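You operate a simulated robot arm through the tools that you are given. There is no shell and no other tool. Be economical: measure what you need, move in short steps, check, and stop when the job is done.

You are at the controls of a simulated robot arm. One attempt, no reset.

## Task
Output off, recall the stored values, amps as on the card, output on.
Fine: All on the power rack, by the rack test card. One push of RECALL; the recalled volts stay.

The check looks at the end state, three seconds after you hand in, the way a careful person would. Anything else that was tipped, shoved, dropped, spilled or broken makes it a failure.

## Robot
A 6-joint arm with a fingered hand, fixed in place. Base frame: the origin is at the foot of the arm, x ahead of it, y to its left, z up. Lengths are in m, angles in degrees, forces in N, time in s.
With the tool pointing down near the work surface it reaches from about 0.28 to 0.64 m from the base axis. Its first joint turns from -115.0 to 115.0 degrees. Payload 4 kg.
The tool frame sits at the grasp point between the pads (the TCP): z along the fingers, y along the line on which they close. The tips reach 0.026 m beyond it. The gripper opens to 0.132 m. The gripper's body begins 0.073 m behind the TCP. The gripper is a hand of 4 fingers: y runs from the thumb to the fingers, the wrist lies at [0, 0, -0.239] in the tool frame.
Orientation is that of the tool frame in the base frame, as a unit quaternion [x, y, z, w]. With the fingers straight down and closing along the base's y, the tool's x points along the base's -x, its y along +y and its z along -z.

## Interface
- The arm moves only by the tool jog_arm. Its argument "series" is a list of rows, each an object of numbers (a shift or turn left out is 0): "tx", "ty", "tz": the shift along the tool's x, y, z in units of 30 mm (1.0 is 30 mm); "wx", "wy", "wz": the turn, a rotation vector about the tool's x, y, z in units of 6 degrees (1.0 is 6 degrees). In form: [{"tx": .., "ty": .., "tz": .., "wx": .., "wy": .., "wz": ..}, ...]. A call has 1 to 20 rows; each row shifts and turns the commanded pose from where the row before left it, along the tool's axes as they then stand. A call with a number of a shift or a turn outside -1 to 1 is refused whole. A row lasts 0.2 s, in which the tool goes at most 0.05 m and 8.6 degrees; a call with a longer step from one row to the next is refused whole. Where a pose cannot be reached the arm comes as near as it can. A force on the tool above 40 N (or 10 N above the force at the start of the call, whichever is more), or a blocked arm, ends the call early, and 0.2 s more pass. In this call time passes only in rows, and 0.2 s behind the last. It gives the time, the measured TCP pose, the force on the tool (base axes), the opening and the grip force at its end, in the units of the frame above (readings bear some noise), with the torque about the TCP (base axes, N m) and any sound that the robot's microphone picked up, and new pictures: "show" is both (left out), scene, wrist or none.
- Cameras (640 x 400 px; columns grow to the right, rows downward): "scene" is fixed at [0.2206, 0.5004, 1.8486]; the picture's right is [-0.73, -0.68, 0.00], its down [-0.47, 0.50, -0.72] and it looks along [0.49, -0.53, -0.69] (base axes); focal length 357 px, centre (320, 200). "wrist" rides on the gripper at [0.068, 0.002, -0.097] in the tool frame; the picture's right is [-0.03, 1.00, 0.00], its down [-0.82, -0.02, -0.58] and it looks along [-0.58, -0.01, 0.82] (tool axes); focal length 270 px, centre (320, 200). There is no depth. A picture from a camera that has moved, and an enlarged one, comes with that camera's place and axes in the base frame and with its lens.
- slide_trunk(by): slides the trunk up (or, below 0, down) by that many m; the arm rides with it, the base frame stays. It gives what a move gives, with no picture.
- curl_fingers(finger1, finger2, finger3, thumb_bend): sets how far each is bent, from 0 (flat) to 1 (curled in); at 0.3 the hand is open as for a grip, at 0.7 the pads meet at the TCP. One left out holds its place. A second passes; each finger stops where it meets its share of the squeeze, and holds until it gets a number again. It is the only way to open and close the hand. It gives what a move gives, with no picture; readings hold the bend of each and the force on the fingers (four entries, about 0 where the hand has none), thumb and palm.
- inspect(camera, box): a new picture of the part [left, top, right, bottom] of that camera's present view, enlarged. No time passes.
- sign_off(): hands the job in; it is judged then, once.

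Work in short steps. Places have to be worked out from the pictures, the camera data and where the tool is seen: move nearer, look again, correct. Check each grasp and each placing, and mend what went wrong. You have 120 turns and 200 pictures in all, those below and enlarged ones among them. Open the gripper and draw the arm clear of the work before you hand the job in, unless the task says otherwise; then end with one line.

The tools are called after "Emit:" by a JSON object that holds its "method" and its "body". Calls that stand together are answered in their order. jog_arm: Moves the arm, as the interface text tells. Its arguments: {"type":"object","properties":{"series":{"type":"array"},"show":{"type":"string","enum":["both","scene","wrist","none"]}},"required":["series"]} The other tools are called the same way: slide_trunk (by) slides the trunk up or down; curl_fingers (finger1, finger2, finger3, thumb_bend) moves the fingers one by one; inspect (camera, box) takes an enlarged picture of a part of a camera's view; sign_off () hands the job in.

At the start:

```text
time_s: 0.0
tcp_pos: [0.3271, -0.0717, 1.4635]
orientation: [0.0, 1.0, 0.0, 0.0]
ft_force: [0.1, -0.5, -1.1]
torque: [-0.03, -0.01, 0.0]
width: 0.1318
gripper_force: 0.1
shape: jaw
bend: [0.3, 0.3, 0.3, 0.3]
finger forces: [0.0, 0.0, 0.0, 0.1, 0.0, 0.0]
trunk travel left (down, up): [-0.925, 0.065]
```

scene: 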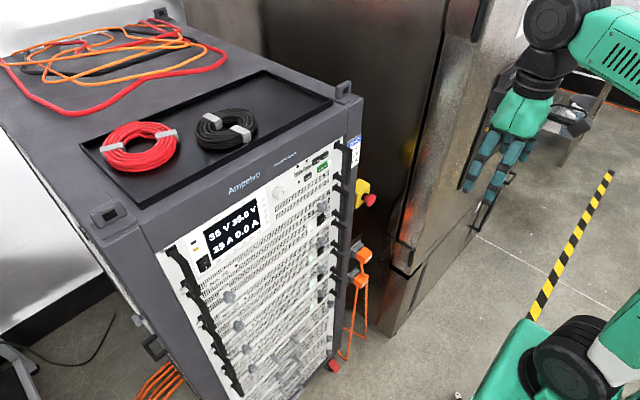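
wrist: 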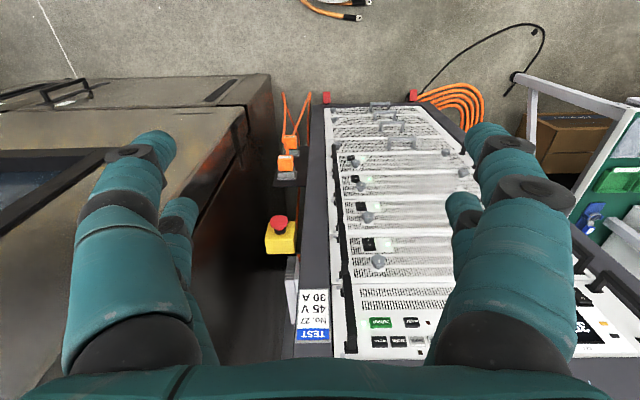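

The rack front is ahead, with a test card at its right side. I'll zoom in on the panel and the card.

Emit:
{"method": "inspect", "body": {"camera": "scene", "box": [150, 120, 370, 280]}}

Emit:
{"method": "inspect", "body": {"camera": "wrist", "box": [270, 220, 470, 370]}}

```text
2.50 times, centred on (260, 200) of scene
camera zoom: at [0.2206, 0.5004, 1.8486], right [-0.73, -0.68, 0.0], down [-0.47, 0.5, -0.72], along [0.49, -0.53, -0.69], focal length 892 px, centre (470, 200)
```

zoom: 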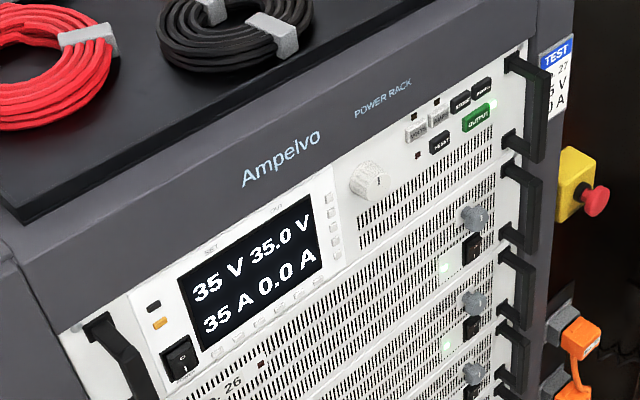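

```text
2.67 times, centred on (370, 295) of wrist
camera zoom: at [0.2581, -0.0709, 1.5597], right [0.03, 1.0, 0.0], down [0.82, -0.02, 0.58], along [0.58, -0.01, -0.82], focal length 721 px, centre (187, -53)
```

zoom: 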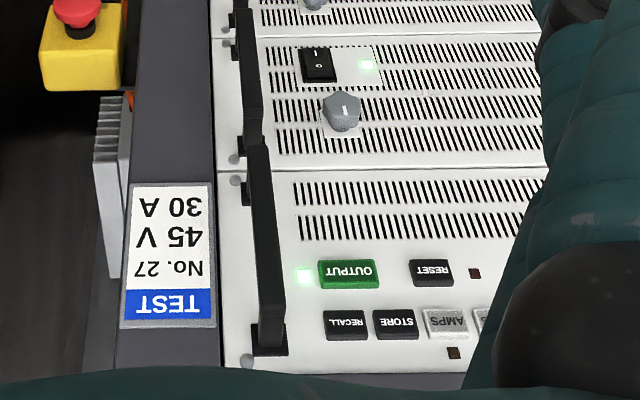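

The card reads 45 V, 30 A. Triangulated, OUTPUT is at about (0.66, 0.014, 1.327), RECALL at (0.66, 0.008, 1.355), AMPS at (0.66, 0.063, 1.355) and the knob at about (0.65, 0.157, 1.35). I'll shift forward a little and tilt the hand to point at the panel.

Emit:
{"method": "jog_arm", "body": {"series": [{"tx": -1}, {"tx": -1}, {"tx": -1}, {"wy": -1}, {"wy": -1}, {"wy": -1}, {"wy": -1}, {"wy": -1}, {"wy": -1}, {"wy": -1}, {"wy": -1}, {"wy": -1}, {"wy": -1}, {"wy": -1}, {"wy": -1}, {"wy": -1}, {"wy": -1}, {"wy": -1}]}}

```text
time_s: 3.8
tcp_pos: [0.4949, -0.0828, 1.5296]
orientation: [0.005, 0.785, -0.001, 0.619]
ft_force: [0.1, -0.1, 0.4]
torque: [0.0, -0.05, 0.0]
width: 0.1318
gripper_force: 0.1
shape: jaw
bend: [0.3, 0.3, 0.3, 0.3]
finger forces: [0.0, 0.1, 0.1, 0.0, 0.0, 0.0]
out of reach, approached as far as the arm can: row 10, 11, 12, 13, 14, 15, 16, 17, 18
trunk travel left (down, up): [-0.925, 0.065]
camera wrist: at [0.3844, -0.0812, 1.4857], right [0.01, 1.0, 0.03], down [-0.37, -0.02, 0.93], along [0.93, -0.02, 0.37], focal length 270 px, centre (320, 200)
```

scene: 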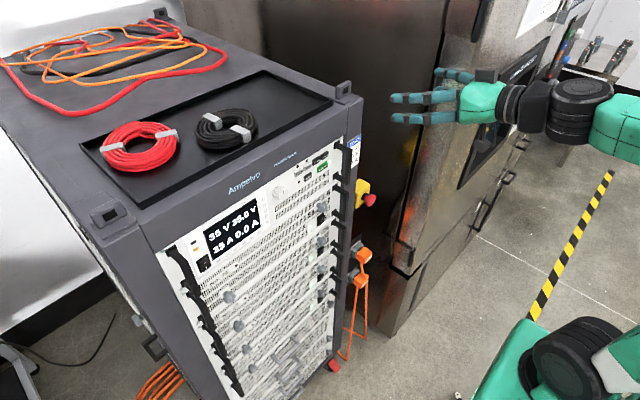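
wrist: 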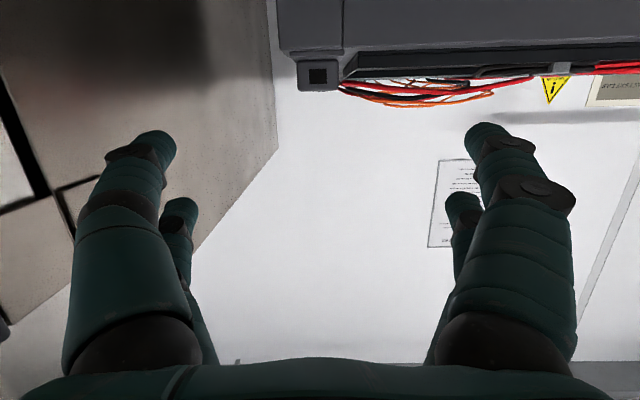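

The pitch stopped about 13° short of horizontal because of reach. I'm still well clear of the rack (tips at x≈0.52), so I'll lower the trunk to panel height.

Emit:
{"method": "slide_trunk", "body": {"by": -0.17}}

Emit:
{"method": "curl_fingers", "body": {"finger1": 0.0, "finger2": 1.0, "finger3": 1.0, "thumb_bend": 1.0}}

Emit:
{"method": "jog_arm", "body": {"series": [{"tx": 0}]}}

```text
time_s: 5.7
tcp_pos: [0.4953, -0.083, 1.3601]
orientation: [0.004, 0.785, 0.0, 0.619]
ft_force: [0.8, 0.5, -0.1]
torque: [-0.02, -0.01, 0.03]
width: 0.132
gripper_force: 0.0
shape: jaw
bend: [0.3, 0.3, 0.3, 0.3]
finger forces: [0.0, 0.0, 0.1, 0.1, 0.1, 0.0]
trunk travel left (down, up): [-0.755, 0.235]
```

```text
time_s: 6.7
tcp_pos: [0.4942, -0.0837, 1.3598]
orientation: [0.004, 0.786, 0.0, 0.619]
ft_force: [-0.2, 0.4, 0.5]
torque: [0.0, 0.0, 0.01]
width: 0.062
gripper_force: 0.1
shape: fingers
bend: [0.0, 0.74, 0.74, 1.0]
finger forces: [0.0, 0.0, 0.1, 0.0, 0.0, 0.0]
trunk travel left (down, up): [-0.755, 0.235]
```

```text
time_s: 7.1
tcp_pos: [0.4947, -0.0832, 1.36]
orientation: [0.004, 0.785, -0.001, 0.619]
ft_force: [0.9, -0.1, -0.9]
torque: [0.0, -0.04, -0.03]
width: 0.0622
gripper_force: 0.0
shape: fingers
bend: [0.0, 0.74, 0.74, 1.0]
finger forces: [0.0, 0.1, 0.1, 0.0, 0.1, 0.1]
trunk travel left (down, up): [-0.755, 0.235]
camera wrist: at [0.3844, -0.0813, 1.3155], right [0.01, 1.0, 0.03], down [-0.37, -0.02, 0.93], along [0.93, -0.02, 0.37], focal length 270 px, centre (320, 200)
```

scene: 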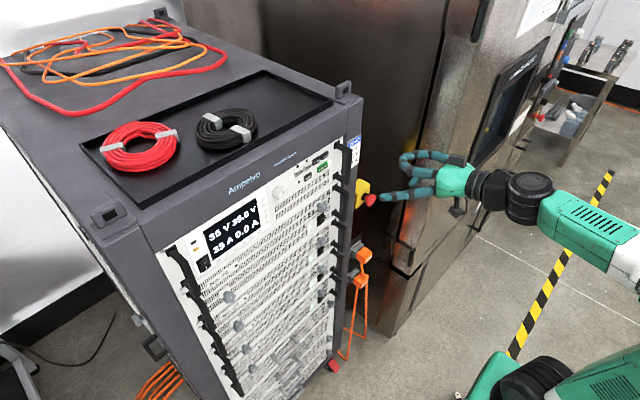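
wrist: 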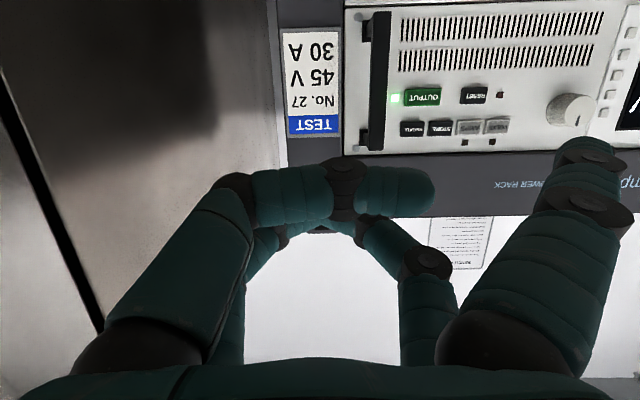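

With finger 1 flat it splays out at tool (+x, +y); the two far digits are fingers 2 and 3. I'll extend only one upper finger as a poker and find out which side finger 2 is on.

Emit:
{"method": "curl_fingers", "body": {"finger1": 1.0, "finger2": 0.3, "finger3": 1.0, "thumb_bend": 1.0}}

Emit:
{"method": "jog_arm", "body": {"series": [{"wy": -1}, {"wy": -1}]}}

```text
time_s: 8.1
tcp_pos: [0.4957, -0.0837, 1.359]
orientation: [0.005, 0.786, -0.001, 0.619]
ft_force: [-0.3, 0.0, -0.6]
torque: [-0.04, -0.02, -0.01]
width: 0.0187
gripper_force: 0.1
shape: fingers
bend: [0.95, 0.3, 1.0, 1.0]
finger forces: [0.1, 0.0, 0.0, 0.1, 0.0, 0.0]
trunk travel left (down, up): [-0.755, 0.235]
```

```text
time_s: 8.7
tcp_pos: [0.4991, -0.0796, 1.3782]
orientation: [0.006, 0.773, 0.0, 0.635]
ft_force: [0.7, -0.3, 0.0]
torque: [0.01, 0.02, 0.01]
width: 0.0183
gripper_force: 0.1
shape: fingers
bend: [0.96, 0.3, 1.0, 1.0]
finger forces: [0.0, 0.0, 0.0, 0.0, 0.1, 0.0]
out of reach, approached as far as the arm can: row 1, 2
trunk travel left (down, up): [-0.755, 0.235]
camera wrist: at [0.3905, -0.0767, 1.3305], right [0.01, 1.0, 0.03], down [-0.41, -0.02, 0.91], along [0.91, -0.03, 0.41], focal length 270 px, centre (320, 200)
```

scene: 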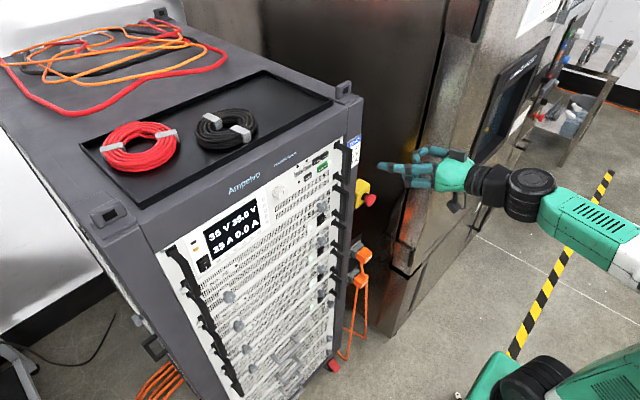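
wrist: 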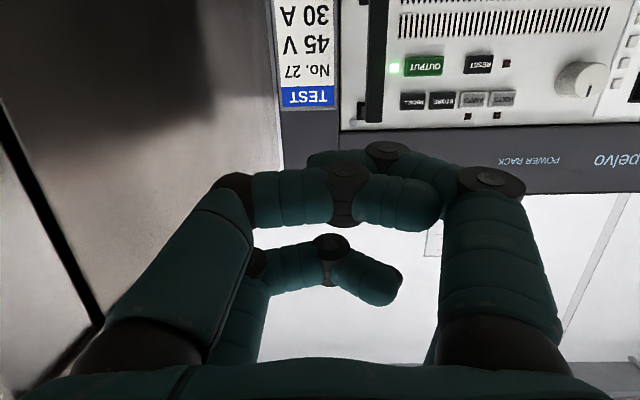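

Finger 2 is the upper +y one. I'd rather poke with finger 3 (upper, −y), so the hand sits over bare panel and not over the handle. I'll swap them, slide left about 0.16 m and lower a little.

Emit:
{"method": "curl_fingers", "body": {"finger3": 0.3}}

Emit:
{"method": "curl_fingers", "body": {"finger2": 1.0}}

Emit:
{"method": "jog_arm", "body": {"series": [{"ty": 1}, {"ty": 1}, {"ty": 1}, {"ty": 1}, {"ty": 1}, {"ty": 0.3, "tx": 0.5}, {"tx": 0.5}]}}

```text
time_s: 9.7
tcp_pos: [0.4984, -0.0802, 1.3801]
orientation: [0.005, 0.773, 0.0, 0.634]
ft_force: [-0.1, 0.2, 0.1]
torque: [0.01, -0.01, 0.01]
width: 0.0186
gripper_force: 0.1
shape: fingers
bend: [0.96, 0.3, 0.3, 1.0]
finger forces: [0.0, 0.0, 0.1, 0.1, 0.1, 0.0]
trunk travel left (down, up): [-0.755, 0.235]
```

```text
time_s: 10.7
tcp_pos: [0.4992, -0.0791, 1.3788]
orientation: [0.006, 0.773, 0.0, 0.635]
ft_force: [1.0, -0.4, 0.4]
torque: [-0.01, 0.01, 0.01]
width: 0.0188
gripper_force: 0.1
shape: fingers
bend: [0.96, 1.0, 0.3, 1.0]
finger forces: [0.1, 0.1, 0.1, 0.0, 0.1, 0.0]
trunk travel left (down, up): [-0.755, 0.235]
```

```text
time_s: 12.3
tcp_pos: [0.5056, 0.0495, 1.3423]
orientation: [0.015, 0.775, 0.007, 0.632]
ft_force: [0.9, -0.4, 0.8]
torque: [-0.04, 0.08, 0.01]
width: 0.0185
gripper_force: 0.0
shape: fingers
bend: [0.96, 1.0, 0.3, 1.0]
finger forces: [0.0, 0.0, 0.1, 0.0, 0.0, 0.0]
out of reach, approached as far as the arm can: row 1, 2, 3, 4
trunk travel left (down, up): [-0.755, 0.235]
camera wrist: at [0.3973, 0.0537, 1.2952], right [0.02, 1.0, 0.05], down [-0.4, -0.04, 0.91], along [0.92, -0.04, 0.4], focal length 270 px, centre (320, 200)
```

scene: 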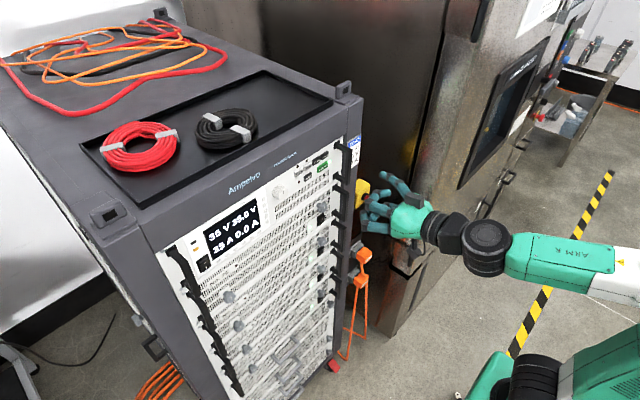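
wrist: 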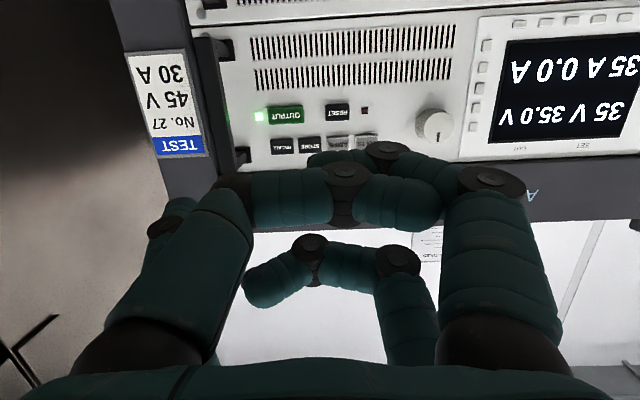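

The far finger is hidden behind the thumb. The thumb is nearer the camera and easier to see, so I'll make it the poker, curl the rest and try to level the pitch.

Emit:
{"method": "curl_fingers", "body": {"finger3": 1.0, "thumb_bend": 0.3}}

Emit:
{"method": "jog_arm", "body": {"series": [{"ty": 0.8, "wy": -0.7}, {"wy": -0.7}, {"wy": -0.5}]}}

```text
time_s: 13.3
tcp_pos: [0.5058, 0.0491, 1.345]
orientation: [0.005, 0.772, 0.0, 0.635]
ft_force: [0.0, 0.3, 0.6]
torque: [-0.03, 0.01, 0.02]
width: 0.0033
gripper_force: 0.1
shape: fingers
bend: [0.78, 1.0, 0.87, 1.0]
finger forces: [0.1, 0.1, 0.0, 0.0, 0.0, 0.0]
trunk travel left (down, up): [-0.755, 0.235]
```

```text
time_s: 14.1
tcp_pos: [0.5058, 0.0736, 1.3436]
orientation: [0.005, 0.705, 0.0, 0.709]
ft_force: [0.8, 0.9, 0.8]
torque: [0.02, -0.04, 0.02]
width: 0.0566
gripper_force: 0.1
shape: fingers
bend: [1.0, 1.0, 0.87, 0.3]
finger forces: [0.0, 0.1, 0.1, 0.0, 0.1, 0.1]
trunk travel left (down, up): [-0.755, 0.235]
camera wrist: at [0.4092, 0.0766, 1.2749], right [0.01, 1.0, 0.03], down [-0.58, -0.02, 0.81], along [0.81, -0.03, 0.58], focal length 270 px, centre (320, 200)
```

scene: 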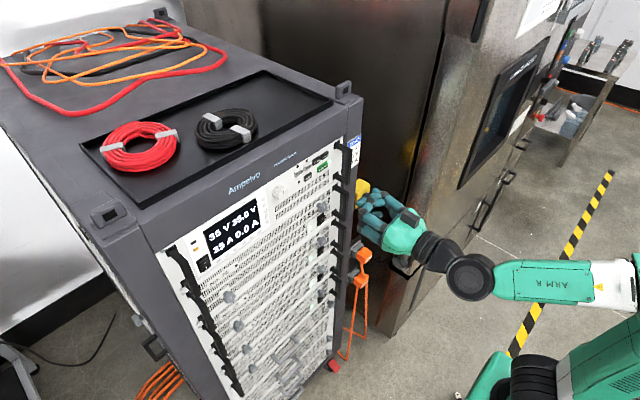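
wrist: 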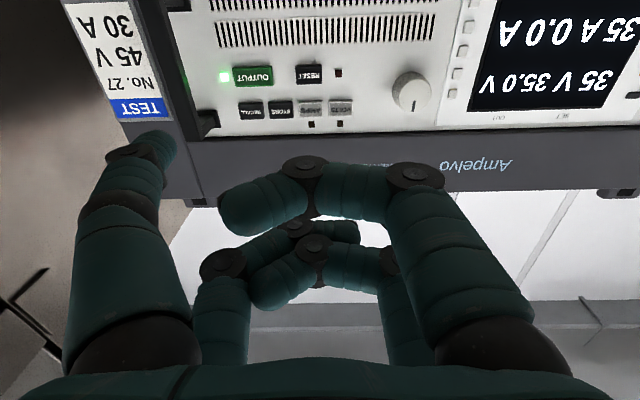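

The pitch is now level. Thumb tip is at about (0.532, 0.001, 1.322) and OUTPUT at about (0.66, 0.0135, 1.325). I'll move in to roughly 2.5 cm off the button and check the alignment.

Emit:
{"method": "jog_arm", "body": {"series": [{"ty": 0.43, "tx": -0.1, "tz": 0.5}, {"tz": 1}, {"tz": 1}, {"tz": 0.8}]}}

Emit:
{"method": "inspect", "body": {"camera": "scene", "box": [260, 130, 400, 220]}}

```text
time_s: 15.1
tcp_pos: [0.6063, 0.0836, 1.3471]
orientation: [0.005, 0.706, 0.0, 0.708]
ft_force: [-0.5, 0.8, 0.3]
torque: [-0.01, 0.01, -0.02]
width: 0.0567
gripper_force: 0.0
shape: fingers
bend: [1.0, 1.0, 0.87, 0.3]
finger forces: [0.0, 0.0, 0.1, 0.1, 0.0, 0.0]
trunk travel left (down, up): [-0.755, 0.235]
camera wrist: at [0.5098, 0.0868, 1.2778], right [0.01, 1.0, 0.03], down [-0.58, -0.02, 0.81], along [0.81, -0.03, 0.58], focal length 270 px, centre (320, 200)
```

scene: 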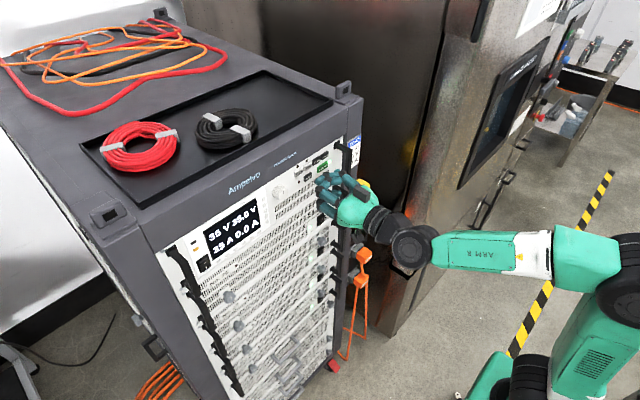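
wrist: 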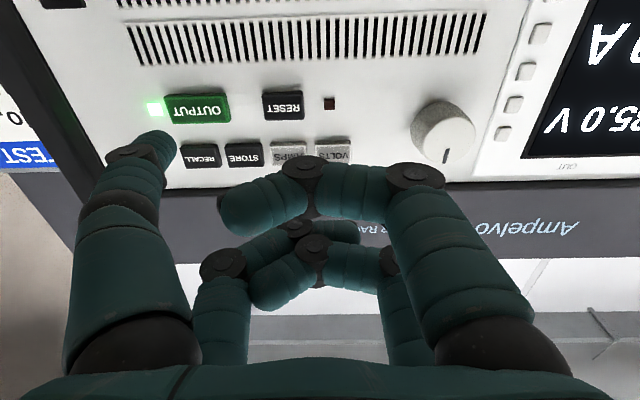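

```text
4.44 times, centred on (330, 175) of scene
camera zoom: at [0.2206, 0.5004, 1.8486], right [-0.73, -0.68, 0.0], down [-0.47, 0.5, -0.72], along [0.49, -0.53, -0.69], focal length 1585 px, centre (276, 311)
```

zoom: 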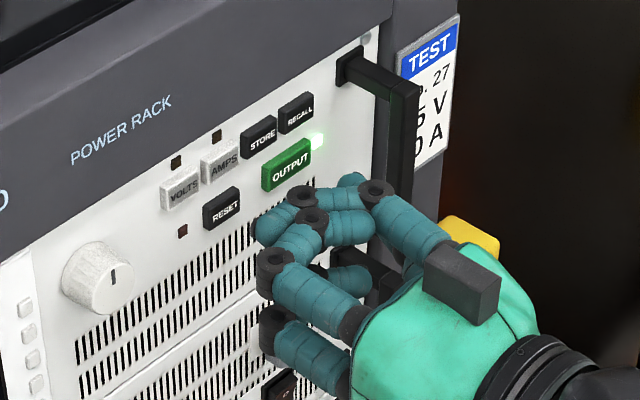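

By projection the tip would land slightly left of and above OUTPUT's centre. I'll correct y by +6 mm and z by −6 mm, then move in another 14 mm.

Emit:
{"method": "jog_arm", "body": {"series": [{"ty": 0.2, "tx": 0.2}, {"tz": 0.47}], "show": "none"}}

Emit:
{"method": "inspect", "body": {"camera": "wrist", "box": [80, 60, 320, 210]}}

Emit:
{"method": "inspect", "body": {"camera": "scene", "box": [290, 140, 370, 200]}}

```text
time_s: 15.7
tcp_pos: [0.6207, 0.0898, 1.3381]
orientation: [0.005, 0.706, 0.0, 0.708]
ft_force: [0.1, -1.3, 0.0]
torque: [-0.02, 0.0, -0.02]
width: 0.0567
gripper_force: 0.0
shape: fingers
bend: [1.0, 1.0, 0.87, 0.3]
finger forces: [0.1, 0.1, 0.0, 0.0, 0.1, 0.1]
trunk travel left (down, up): [-0.755, 0.235]
```

```text
2.67 times, centred on (200, 135) of wrist
camera zoom: at [0.5239, 0.0926, 1.2698], right [0.01, 1.0, 0.03], down [-0.58, -0.02, 0.81], along [0.82, -0.03, 0.58], focal length 721 px, centre (640, 373)
```

zoom: 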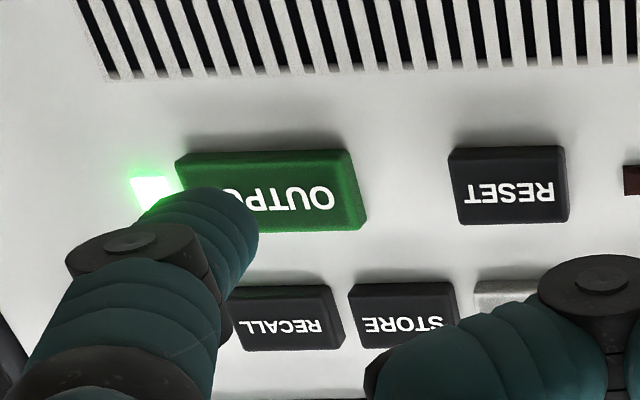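

```text
6.67 times, centred on (330, 170) of scene
camera zoom: at [0.2206, 0.5004, 1.8486], right [-0.73, -0.68, 0.0], down [-0.47, 0.5, -0.72], along [0.49, -0.53, -0.69], focal length 2378 px, centre (253, 400)
```

zoom: 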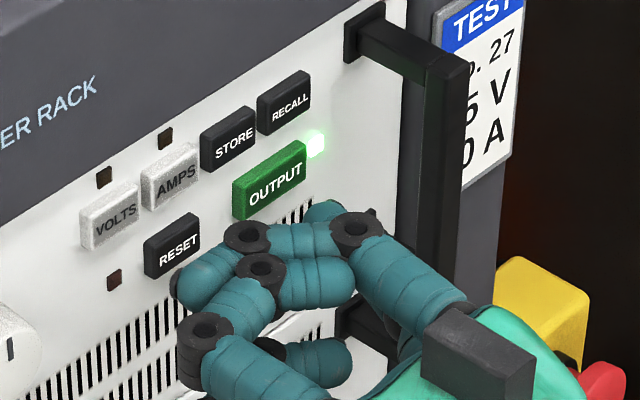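

The tip is still about 5 mm to the −y side of OUTPUT's centre. I'll correct that and advance in small steps while watching force and sound.

Emit:
{"method": "jog_arm", "body": {"series": [{"ty": 0.18}, {"tz": 0.12}, {"tz": 0.1}], "show": "none"}}

Emit:
{"method": "inspect", "body": {"camera": "wrist", "box": [80, 60, 320, 210]}}

```text
time_s: 16.5
tcp_pos: [0.626, 0.0957, 1.3401]
orientation: [0.006, 0.706, -0.001, 0.708]
ft_force: [-0.5, 0.4, 0.2]
torque: [0.0, -0.02, 0.01]
width: 0.0565
gripper_force: 0.1
shape: fingers
bend: [1.0, 1.0, 0.87, 0.3]
finger forces: [0.0, 0.0, 0.0, 0.1, 0.0, 0.0]
trunk travel left (down, up): [-0.755, 0.235]
```

```text
2.67 times, centred on (200, 135) of wrist
camera zoom: at [0.5293, 0.0985, 1.2709], right [0.01, 1.0, 0.03], down [-0.58, -0.02, 0.81], along [0.81, -0.03, 0.58], focal length 721 px, centre (640, 373)
```

zoom: 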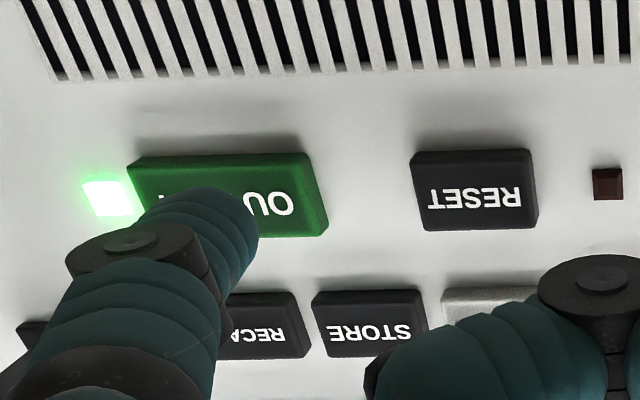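

The tip is lined up on OUTPUT. Advancing a few mm at a time.

Emit:
{"method": "jog_arm", "body": {"series": [{"tz": 0.1}, {"tz": 0.07}], "show": "none"}}

Emit:
{"method": "inspect", "body": {"camera": "wrist", "box": [80, 60, 320, 210]}}

```text
time_s: 17.1
tcp_pos: [0.6309, 0.0976, 1.3407]
orientation: [0.005, 0.706, 0.0, 0.708]
ft_force: [-0.9, -0.1, -0.7]
torque: [0.02, -0.02, 0.02]
width: 0.0566
gripper_force: 0.2
shape: fingers
bend: [1.0, 1.0, 0.87, 0.3]
finger forces: [0.1, 0.0, 0.0, 0.0, 0.1, 0.0]
trunk travel left (down, up): [-0.755, 0.235]
```

```text
2.67 times, centred on (200, 135) of wrist
camera zoom: at [0.5347, 0.0987, 1.2706], right [0.01, 1.0, 0.03], down [-0.58, -0.02, 0.81], along [0.81, -0.03, 0.58], focal length 721 px, centre (640, 373)
```

zoom: 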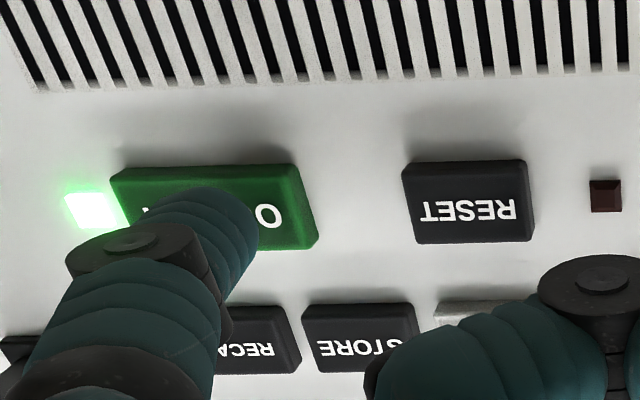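

No contact yet, and still well aligned. Going further in.

Emit:
{"method": "jog_arm", "body": {"series": [{"tz": 0.08}, {"tz": 0.08}], "show": "none"}}

Emit:
{"method": "inspect", "body": {"camera": "wrist", "box": [80, 60, 320, 210]}}

```text
time_s: 17.7
tcp_pos: [0.635, 0.0948, 1.3397]
orientation: [0.005, 0.706, 0.0, 0.708]
ft_force: [0.0, 0.0, 0.1]
torque: [-0.03, -0.01, -0.01]
width: 0.0563
gripper_force: 0.0
shape: fingers
bend: [1.0, 1.0, 0.87, 0.3]
finger forces: [0.0, 0.0, 0.1, 0.0, 0.0, 0.0]
trunk travel left (down, up): [-0.755, 0.235]
```

```text
2.67 times, centred on (200, 135) of wrist
camera zoom: at [0.5396, 0.0978, 1.271], right [0.01, 1.0, 0.03], down [-0.58, -0.02, 0.81], along [0.81, -0.03, 0.58], focal length 721 px, centre (640, 373)
```

zoom: 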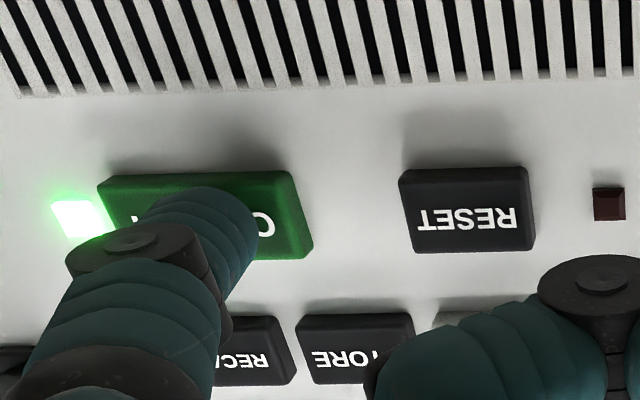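

Still no contact. I'll keep going with force readings.

Emit:
{"method": "jog_arm", "body": {"series": [{"tz": 0.1, "tx": -0.03}, {"tz": 0.07}], "show": "none"}}

Emit:
{"method": "inspect", "body": {"camera": "wrist", "box": [80, 60, 320, 210]}}

```text
time_s: 18.3
tcp_pos: [0.6411, 0.0956, 1.3405]
orientation: [0.006, 0.706, -0.001, 0.708]
ft_force: [-2.8, 1.1, -0.8]
torque: [0.03, 0.07, -0.18]
width: 0.0569
gripper_force: 0.6
shape: fingers
bend: [1.0, 1.0, 0.87, 0.3]
finger forces: [0.0, 0.0, 0.0, 0.0, 2.4, 0.0]
trunk travel left (down, up): [-0.755, 0.235]
heard: click
```

```text
2.67 times, centred on (200, 135) of wrist
camera zoom: at [0.5444, 0.0984, 1.2721], right [0.01, 1.0, 0.03], down [-0.58, -0.02, 0.81], along [0.81, -0.03, 0.58], focal length 721 px, centre (640, 373)
```

zoom: 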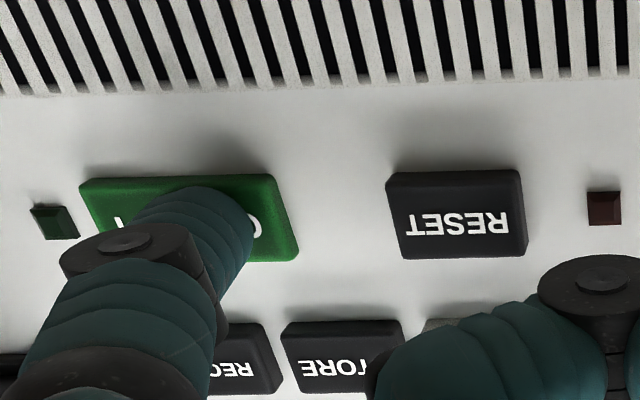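

It clicked and the output LED went out. I'll back off 20 mm, move to RECALL (−6 mm in y, +28.5 mm in z) and check.

Emit:
{"method": "jog_arm", "body": {"series": [{"tz": -0.65}, {"tx": -0.5, "ty": -0.1}, {"tx": -0.45, "ty": -0.1}, {"tz": 0.25}]}}

Emit:
{"method": "inspect", "body": {"camera": "wrist", "box": [80, 60, 320, 210]}}

Emit:
{"method": "inspect", "body": {"camera": "scene", "box": [160, 130, 352, 250]}}

```text
time_s: 19.3
tcp_pos: [0.6283, 0.0901, 1.3691]
orientation: [0.006, 0.706, -0.001, 0.708]
ft_force: [0.0, 0.0, -0.4]
torque: [0.02, 0.03, 0.0]
width: 0.0566
gripper_force: 0.1
shape: fingers
bend: [1.0, 1.0, 0.87, 0.3]
finger forces: [0.1, 0.0, 0.0, 0.0, 0.1, 0.1]
trunk travel left (down, up): [-0.755, 0.235]
camera wrist: at [0.5313, 0.0924, 1.3005], right [0.01, 1.0, 0.03], down [-0.58, -0.02, 0.81], along [0.81, -0.03, 0.58], focal length 270 px, centre (320, 200)
```

scene: 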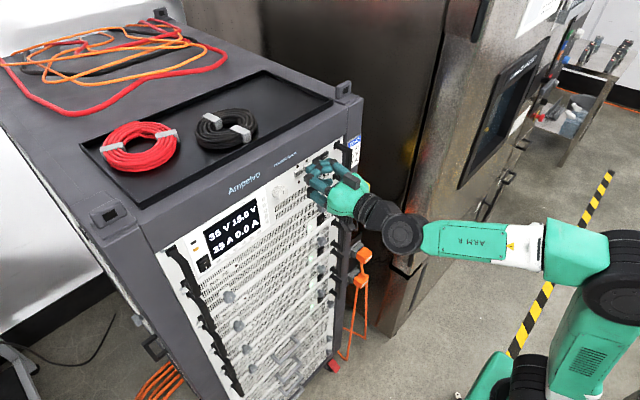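
wrist: 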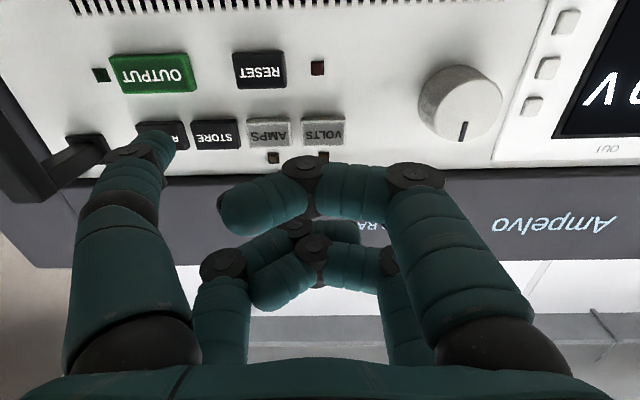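

```text
2.67 times, centred on (200, 135) of wrist
camera zoom: at [0.5313, 0.0924, 1.3005], right [0.01, 1.0, 0.03], down [-0.58, -0.02, 0.81], along [0.81, -0.03, 0.58], focal length 721 px, centre (640, 373)
```

zoom: 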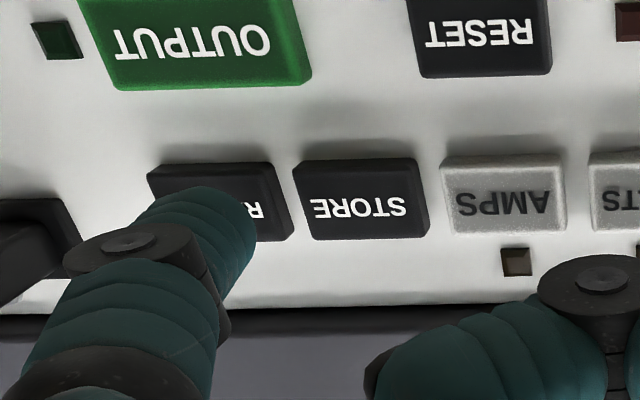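

```text
3.33 times, centred on (256, 190) of scene
camera zoom: at [0.2206, 0.5004, 1.8486], right [-0.73, -0.68, 0.0], down [-0.47, 0.5, -0.72], along [0.49, -0.53, -0.69], focal length 1189 px, centre (533, 233)
```

zoom: 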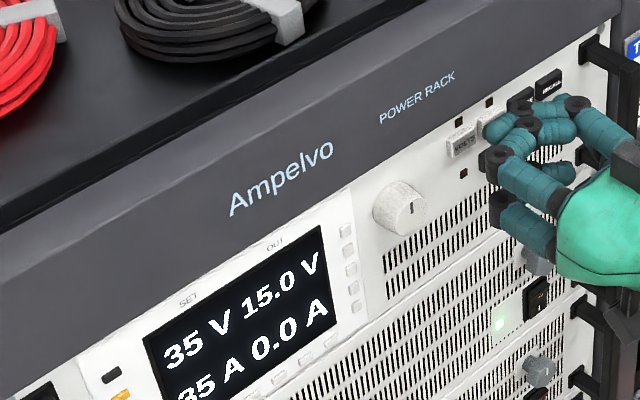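

The tip is lined up on RECALL, and the output volts are decaying toward zero. Pressing with small steps, plus a slight upward trim.

Emit:
{"method": "jog_arm", "body": {"series": [{"tz": 0.15, "tx": -0.05}, {"tz": 0.1}, {"tz": 0.08}, {"tz": 0.07}], "show": "none"}}

Emit:
{"method": "inspect", "body": {"camera": "wrist", "box": [80, 60, 320, 210]}}

Emit:
{"method": "inspect", "body": {"camera": "scene", "box": [160, 130, 352, 250]}}

```text
time_s: 20.3
tcp_pos: [0.6411, 0.0906, 1.3716]
orientation: [0.005, 0.706, 0.0, 0.708]
ft_force: [-2.2, -1.5, -0.5]
torque: [0.01, 0.05, -0.18]
width: 0.0571
gripper_force: 0.7
shape: fingers
bend: [1.0, 1.0, 0.87, 0.3]
finger forces: [0.1, 0.0, 0.0, 0.0, 2.1, 0.0]
trunk travel left (down, up): [-0.755, 0.235]
heard: click
```

```text
2.67 times, centred on (200, 135) of wrist
camera zoom: at [0.5441, 0.0928, 1.3021], right [0.01, 1.0, 0.03], down [-0.58, -0.02, 0.81], along [0.81, -0.03, 0.58], focal length 721 px, centre (640, 373)
```

zoom: 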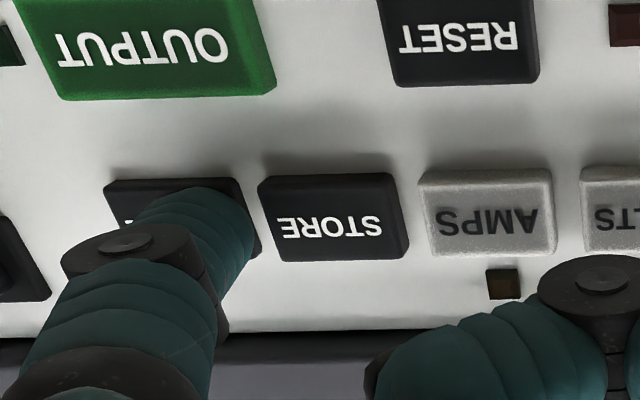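

```text
3.33 times, centred on (256, 190) of scene
camera zoom: at [0.2206, 0.5004, 1.8486], right [-0.73, -0.68, 0.0], down [-0.47, 0.5, -0.72], along [0.49, -0.53, -0.69], focal length 1189 px, centre (533, 233)
```

zoom: 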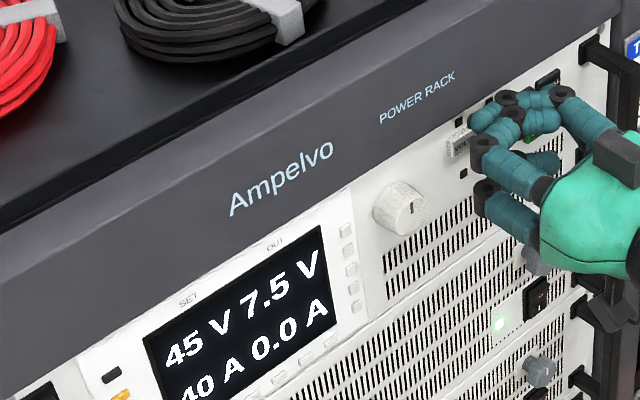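

RECALL worked: the set values are now 45 V / 40 A. Next is AMPS, about 56 mm in +y. The knob face is near x≈0.652, about 25 mm in front of where my curled finger will be, so that's clear. Backing off and sliding over.

Emit:
{"method": "jog_arm", "body": {"series": [{"tz": -0.7}, {"ty": 0.95}, {"ty": 0.9}, {"tz": 0.3}]}}

Emit:
{"method": "inspect", "body": {"camera": "wrist", "box": [80, 60, 320, 210]}}

```text
time_s: 21.3
tcp_pos: [0.6279, 0.1461, 1.37]
orientation: [0.005, 0.706, -0.001, 0.708]
ft_force: [-0.4, 0.3, 0.4]
torque: [0.0, -0.02, 0.0]
width: 0.0567
gripper_force: 0.0
shape: fingers
bend: [1.0, 1.0, 0.87, 0.3]
finger forces: [0.1, 0.0, 0.0, 0.1, 0.0, 0.1]
trunk travel left (down, up): [-0.755, 0.235]
camera wrist: at [0.5315, 0.1486, 1.3022], right [0.01, 1.0, 0.03], down [-0.58, -0.02, 0.81], along [0.81, -0.03, 0.58], focal length 270 px, centre (320, 200)
```

scene: 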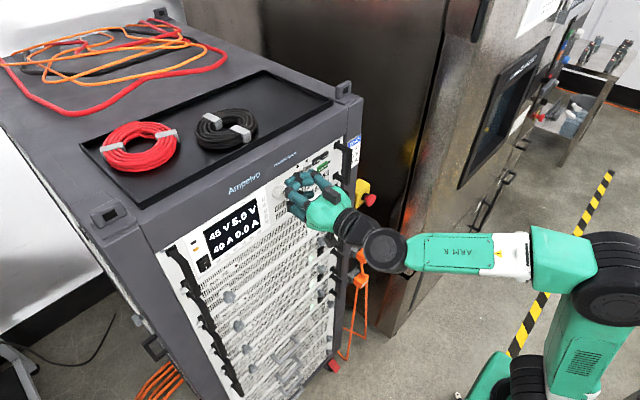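
wrist: 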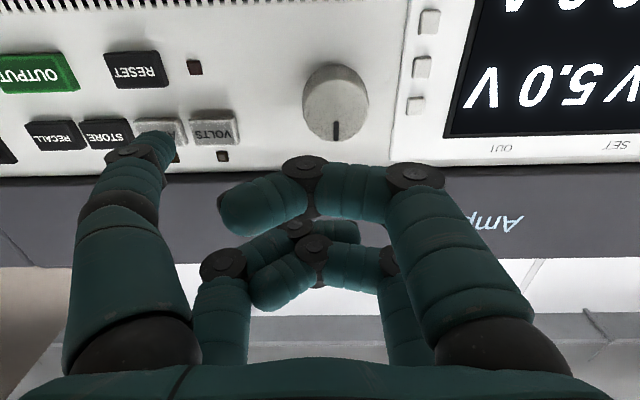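

```text
2.67 times, centred on (200, 135) of wrist
camera zoom: at [0.5315, 0.1486, 1.3022], right [0.01, 1.0, 0.03], down [-0.58, -0.02, 0.81], along [0.81, -0.03, 0.58], focal length 721 px, centre (640, 373)
```

zoom: 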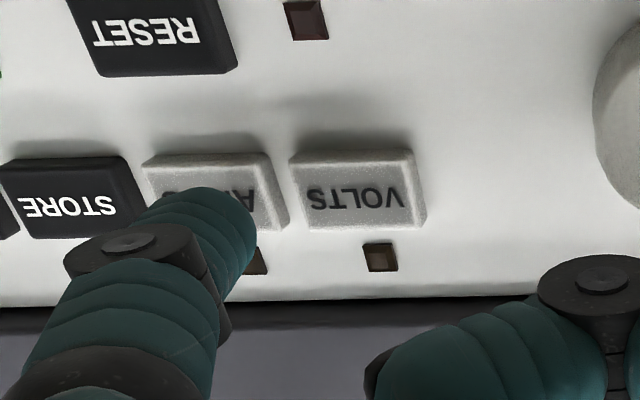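

The tip is lined up on AMPS just as it was on RECALL before that press. Pressing.

Emit:
{"method": "jog_arm", "body": {"series": [{"tz": 0.15, "tx": -0.05}, {"tz": 0.1}, {"tz": 0.08}, {"tz": 0.08}], "show": "none"}}

Emit:
{"method": "inspect", "body": {"camera": "wrist", "box": [80, 60, 320, 210]}}

```text
time_s: 22.3
tcp_pos: [0.6407, 0.145, 1.3732]
orientation: [0.006, 0.706, -0.001, 0.708]
ft_force: [-2.3, 0.5, -0.3]
torque: [-0.04, 0.03, -0.11]
width: 0.0566
gripper_force: 1.0
shape: fingers
bend: [1.0, 1.0, 0.87, 0.3]
finger forces: [0.1, 0.0, 0.0, 0.1, 1.9, 0.0]
trunk travel left (down, up): [-0.755, 0.235]
heard: click
```

```text
2.67 times, centred on (200, 135) of wrist
camera zoom: at [0.5438, 0.1477, 1.3037], right [0.01, 1.0, 0.03], down [-0.58, -0.02, 0.81], along [0.81, -0.03, 0.58], focal length 721 px, centre (640, 373)
```

zoom: 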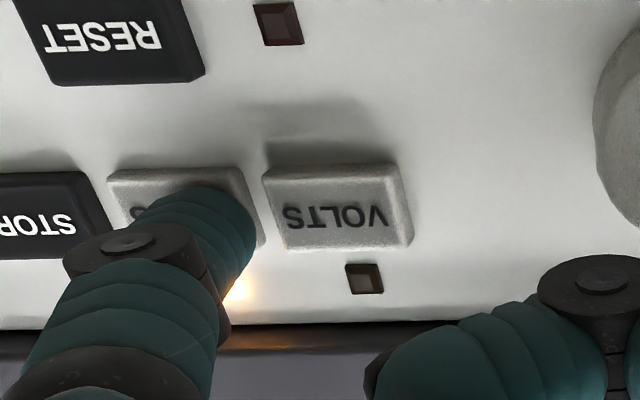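

AMPS is selected and its LED is lit. I'll back off, flatten fingers 2 and 3 out of the way, and set thumb and finger 1 to a partly open pinch for the knob at roughly (0.652, 0.152, 1.340).

Emit:
{"method": "jog_arm", "body": {"series": [{"tz": -1}, {"tz": -1}, {"tz": -0.7}, {"ty": 0.23, "tx": 0.38}], "show": "none"}}

Emit:
{"method": "curl_fingers", "body": {"finger1": 0.52, "finger2": 0.0, "finger3": 0.0, "thumb_bend": 0.52}}

Emit:
{"method": "jog_arm", "body": {"series": [{"tz": 0.2}]}}

```text
time_s: 23.3
tcp_pos: [0.5618, 0.1537, 1.3612]
orientation: [0.006, 0.706, -0.001, 0.708]
ft_force: [0.1, -0.4, -0.2]
torque: [0.01, 0.0, -0.01]
width: 0.0569
gripper_force: 0.0
shape: fingers
bend: [1.0, 1.0, 0.87, 0.3]
finger forces: [0.0, 0.0, 0.0, 0.1, 0.0, 0.1]
trunk travel left (down, up): [-0.755, 0.235]
```

```text
time_s: 24.3
tcp_pos: [0.5624, 0.1533, 1.3613]
orientation: [0.005, 0.706, -0.001, 0.708]
ft_force: [0.4, 0.4, -0.3]
torque: [0.03, -0.02, 0.0]
width: 0.0586
gripper_force: 0.0
shape: fingers
bend: [0.52, 0.0, 0.0, 0.52]
finger forces: [0.0, 0.0, 0.0, 0.1, 0.0, 0.0]
trunk travel left (down, up): [-0.755, 0.235]
```

```text
time_s: 24.7
tcp_pos: [0.5671, 0.1529, 1.3616]
orientation: [0.005, 0.706, -0.001, 0.708]
ft_force: [1.0, -0.2, 0.8]
torque: [-0.01, -0.02, -0.01]
width: 0.059
gripper_force: 0.0
shape: fingers
bend: [0.52, 0.0, 0.0, 0.52]
finger forces: [0.1, 0.1, 0.0, 0.0, 0.0, 0.0]
trunk travel left (down, up): [-0.755, 0.235]
camera wrist: at [0.4711, 0.155, 1.2919], right [0.01, 1.0, 0.03], down [-0.58, -0.02, 0.81], along [0.81, -0.03, 0.58], focal length 270 px, centre (320, 200)
```

scene: 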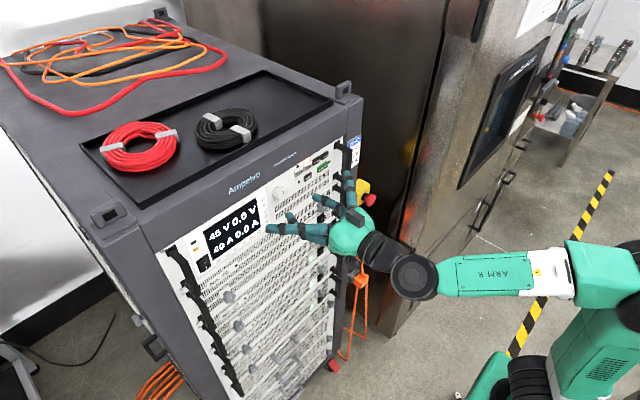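
wrist: 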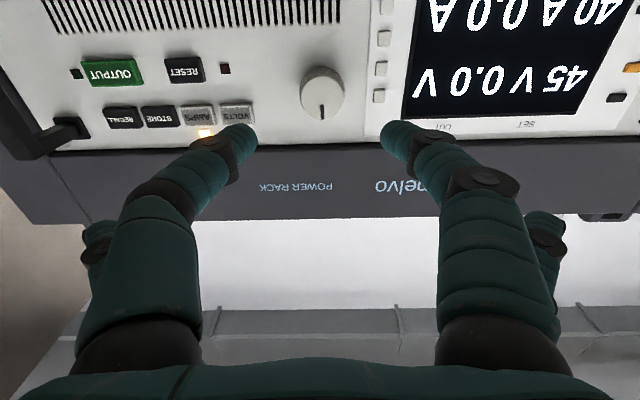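

The tips straddle the knob evenly. I'll advance to just short of the knob face and recheck the vertical centring.

Emit:
{"method": "jog_arm", "body": {"series": [{"tz": 0.8}, {"tz": 0.8}]}}

Emit:
{"method": "inspect", "body": {"camera": "wrist", "box": [200, 60, 440, 210]}}

Emit:
{"method": "inspect", "body": {"camera": "scene", "box": [210, 150, 338, 230]}}

```text
time_s: 25.3
tcp_pos: [0.615, 0.1522, 1.3623]
orientation: [0.005, 0.706, -0.001, 0.708]
ft_force: [1.2, 0.3, 0.2]
torque: [0.03, -0.01, -0.01]
width: 0.0588
gripper_force: 0.1
shape: fingers
bend: [0.52, 0.0, 0.0, 0.52]
finger forces: [0.0, 0.0, 0.0, 0.0, 0.0, 0.1]
trunk travel left (down, up): [-0.755, 0.235]
camera wrist: at [0.5185, 0.155, 1.2921], right [0.01, 1.0, 0.03], down [-0.58, -0.02, 0.81], along [0.81, -0.03, 0.58], focal length 270 px, centre (320, 200)
```

scene: 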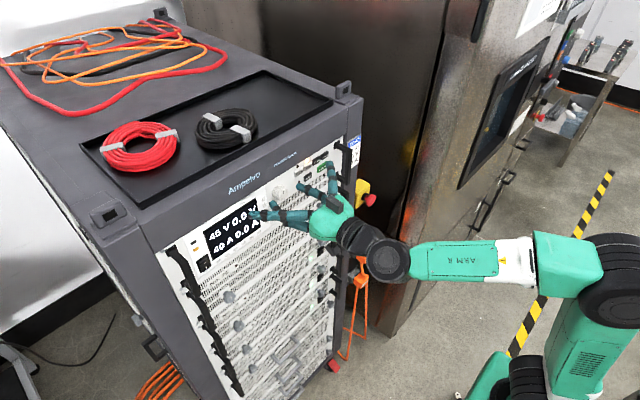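
wrist: 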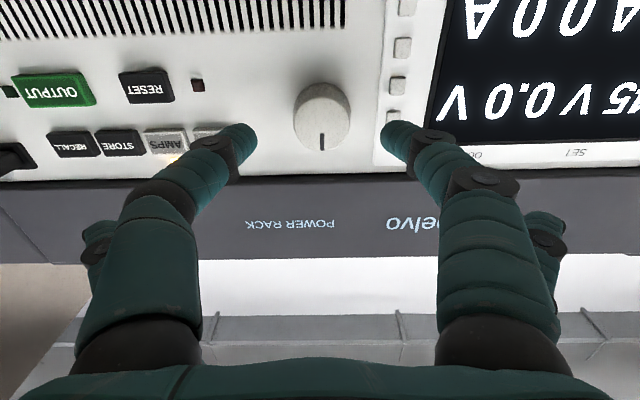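

```text
2.67 times, centred on (320, 135) of wrist
camera zoom: at [0.5185, 0.155, 1.2921], right [0.01, 1.0, 0.03], down [-0.58, -0.02, 0.81], along [0.81, -0.03, 0.58], focal length 721 px, centre (320, 373)
```

zoom: 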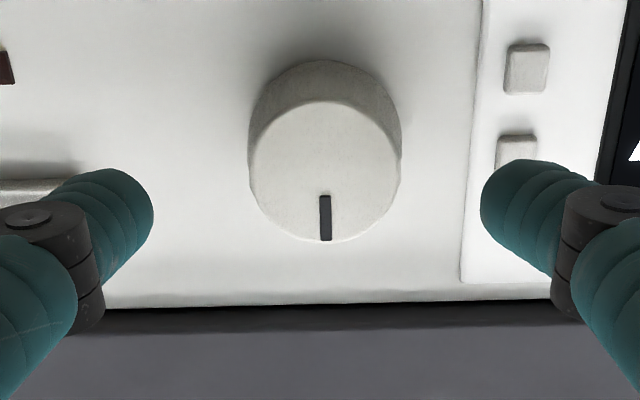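

```text
5.00 times, centred on (274, 190) of scene
camera zoom: at [0.2206, 0.5004, 1.8486], right [-0.73, -0.68, 0.0], down [-0.47, 0.5, -0.72], along [0.49, -0.53, -0.69], focal length 1783 px, centre (550, 250)
```

zoom: 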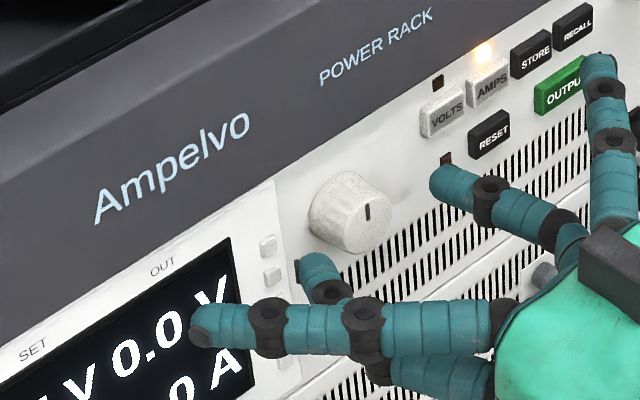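

The pinch line needs about 3.5 mm up and 1.5 mm in +y to centre on the knob. I'll correct, advance 21 mm so the pads overlap the knob, and look before closing.

Emit:
{"method": "jog_arm", "body": {"series": [{"tx": -0.12, "ty": 0.05}, {"tz": 0.4}, {"tz": 0.3}], "show": "none"}}

Emit:
{"method": "inspect", "body": {"camera": "wrist", "box": [200, 60, 440, 210]}}

Emit:
{"method": "inspect", "body": {"camera": "scene", "box": [210, 150, 338, 230]}}

```text
time_s: 26.1
tcp_pos: [0.6356, 0.1538, 1.3657]
orientation: [0.005, 0.706, 0.0, 0.708]
ft_force: [-4.7, 1.0, -1.2]
torque: [-0.02, 0.13, 0.18]
width: 0.0589
gripper_force: 2.7
shape: fingers
bend: [0.52, 0.0, 0.0, 0.52]
finger forces: [4.8, 0.0, 0.0, 0.1, 0.0, 0.0]
trunk travel left (down, up): [-0.755, 0.235]
```

```text
2.67 times, centred on (320, 135) of wrist
camera zoom: at [0.5381, 0.1558, 1.2957], right [0.01, 1.0, 0.03], down [-0.58, -0.02, 0.81], along [0.81, -0.03, 0.58], focal length 721 px, centre (320, 373)
```

zoom: 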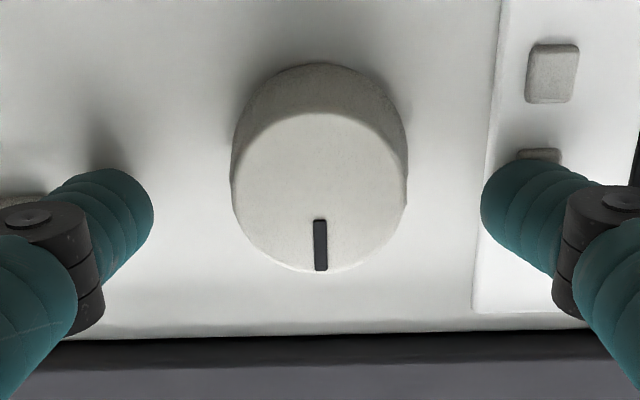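

```text
5.00 times, centred on (274, 190) of scene
camera zoom: at [0.2206, 0.5004, 1.8486], right [-0.73, -0.68, 0.0], down [-0.47, 0.5, -0.72], along [0.49, -0.53, -0.69], focal length 1783 px, centre (550, 250)
```

zoom: 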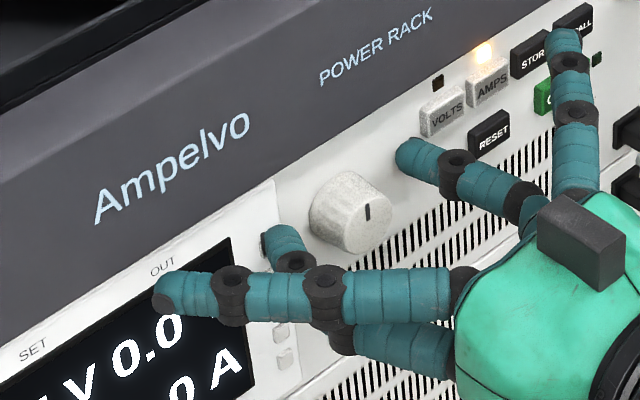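

Finger 1 is touching the raised display bezel (4.8 N). I'll back off 3 mm and close the pinch on the knob.

Emit:
{"method": "jog_arm", "body": {"series": [{"tz": -0.1}], "show": "none"}}

Emit:
{"method": "curl_fingers", "body": {"finger1": 0.72, "thumb_bend": 0.72}}

Emit:
{"method": "inspect", "body": {"camera": "wrist", "box": [200, 60, 440, 210]}}

```text
time_s: 26.5
tcp_pos: [0.6334, 0.1528, 1.3654]
orientation: [0.005, 0.706, 0.0, 0.708]
ft_force: [-0.7, 0.0, 0.0]
torque: [-0.01, -0.03, -0.01]
width: 0.0595
gripper_force: 0.0
shape: fingers
bend: [0.52, 0.0, 0.0, 0.52]
finger forces: [0.0, 0.0, 0.0, 0.1, 0.1, 0.1]
trunk travel left (down, up): [-0.755, 0.235]
```

```text
time_s: 27.5
tcp_pos: [0.6319, 0.1528, 1.3657]
orientation: [0.005, 0.706, -0.002, 0.708]
ft_force: [3.3, -2.0, 2.4]
torque: [-0.01, -0.08, -0.02]
width: 0.0218
gripper_force: 7.3
shape: fingers
bend: [0.63, 0.0, 0.0, 0.67]
finger forces: [6.9, 0.0, 0.0, 0.0, 8.3, 0.0]
trunk travel left (down, up): [-0.755, 0.235]
```

```text
2.67 times, centred on (320, 135) of wrist
camera zoom: at [0.5362, 0.1549, 1.296], right [0.01, 1.0, 0.03], down [-0.58, -0.02, 0.81], along [0.81, -0.03, 0.58], focal length 721 px, centre (320, 373)
```

zoom: 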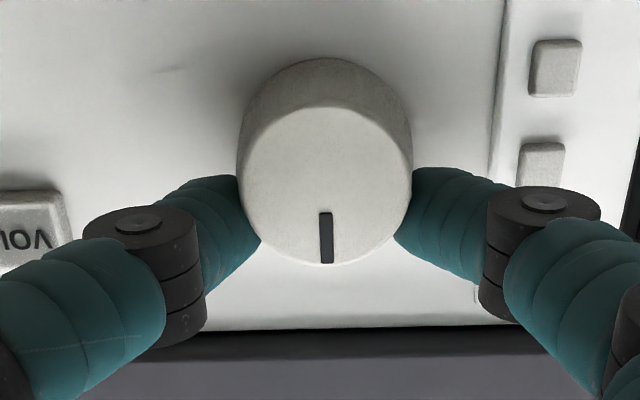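

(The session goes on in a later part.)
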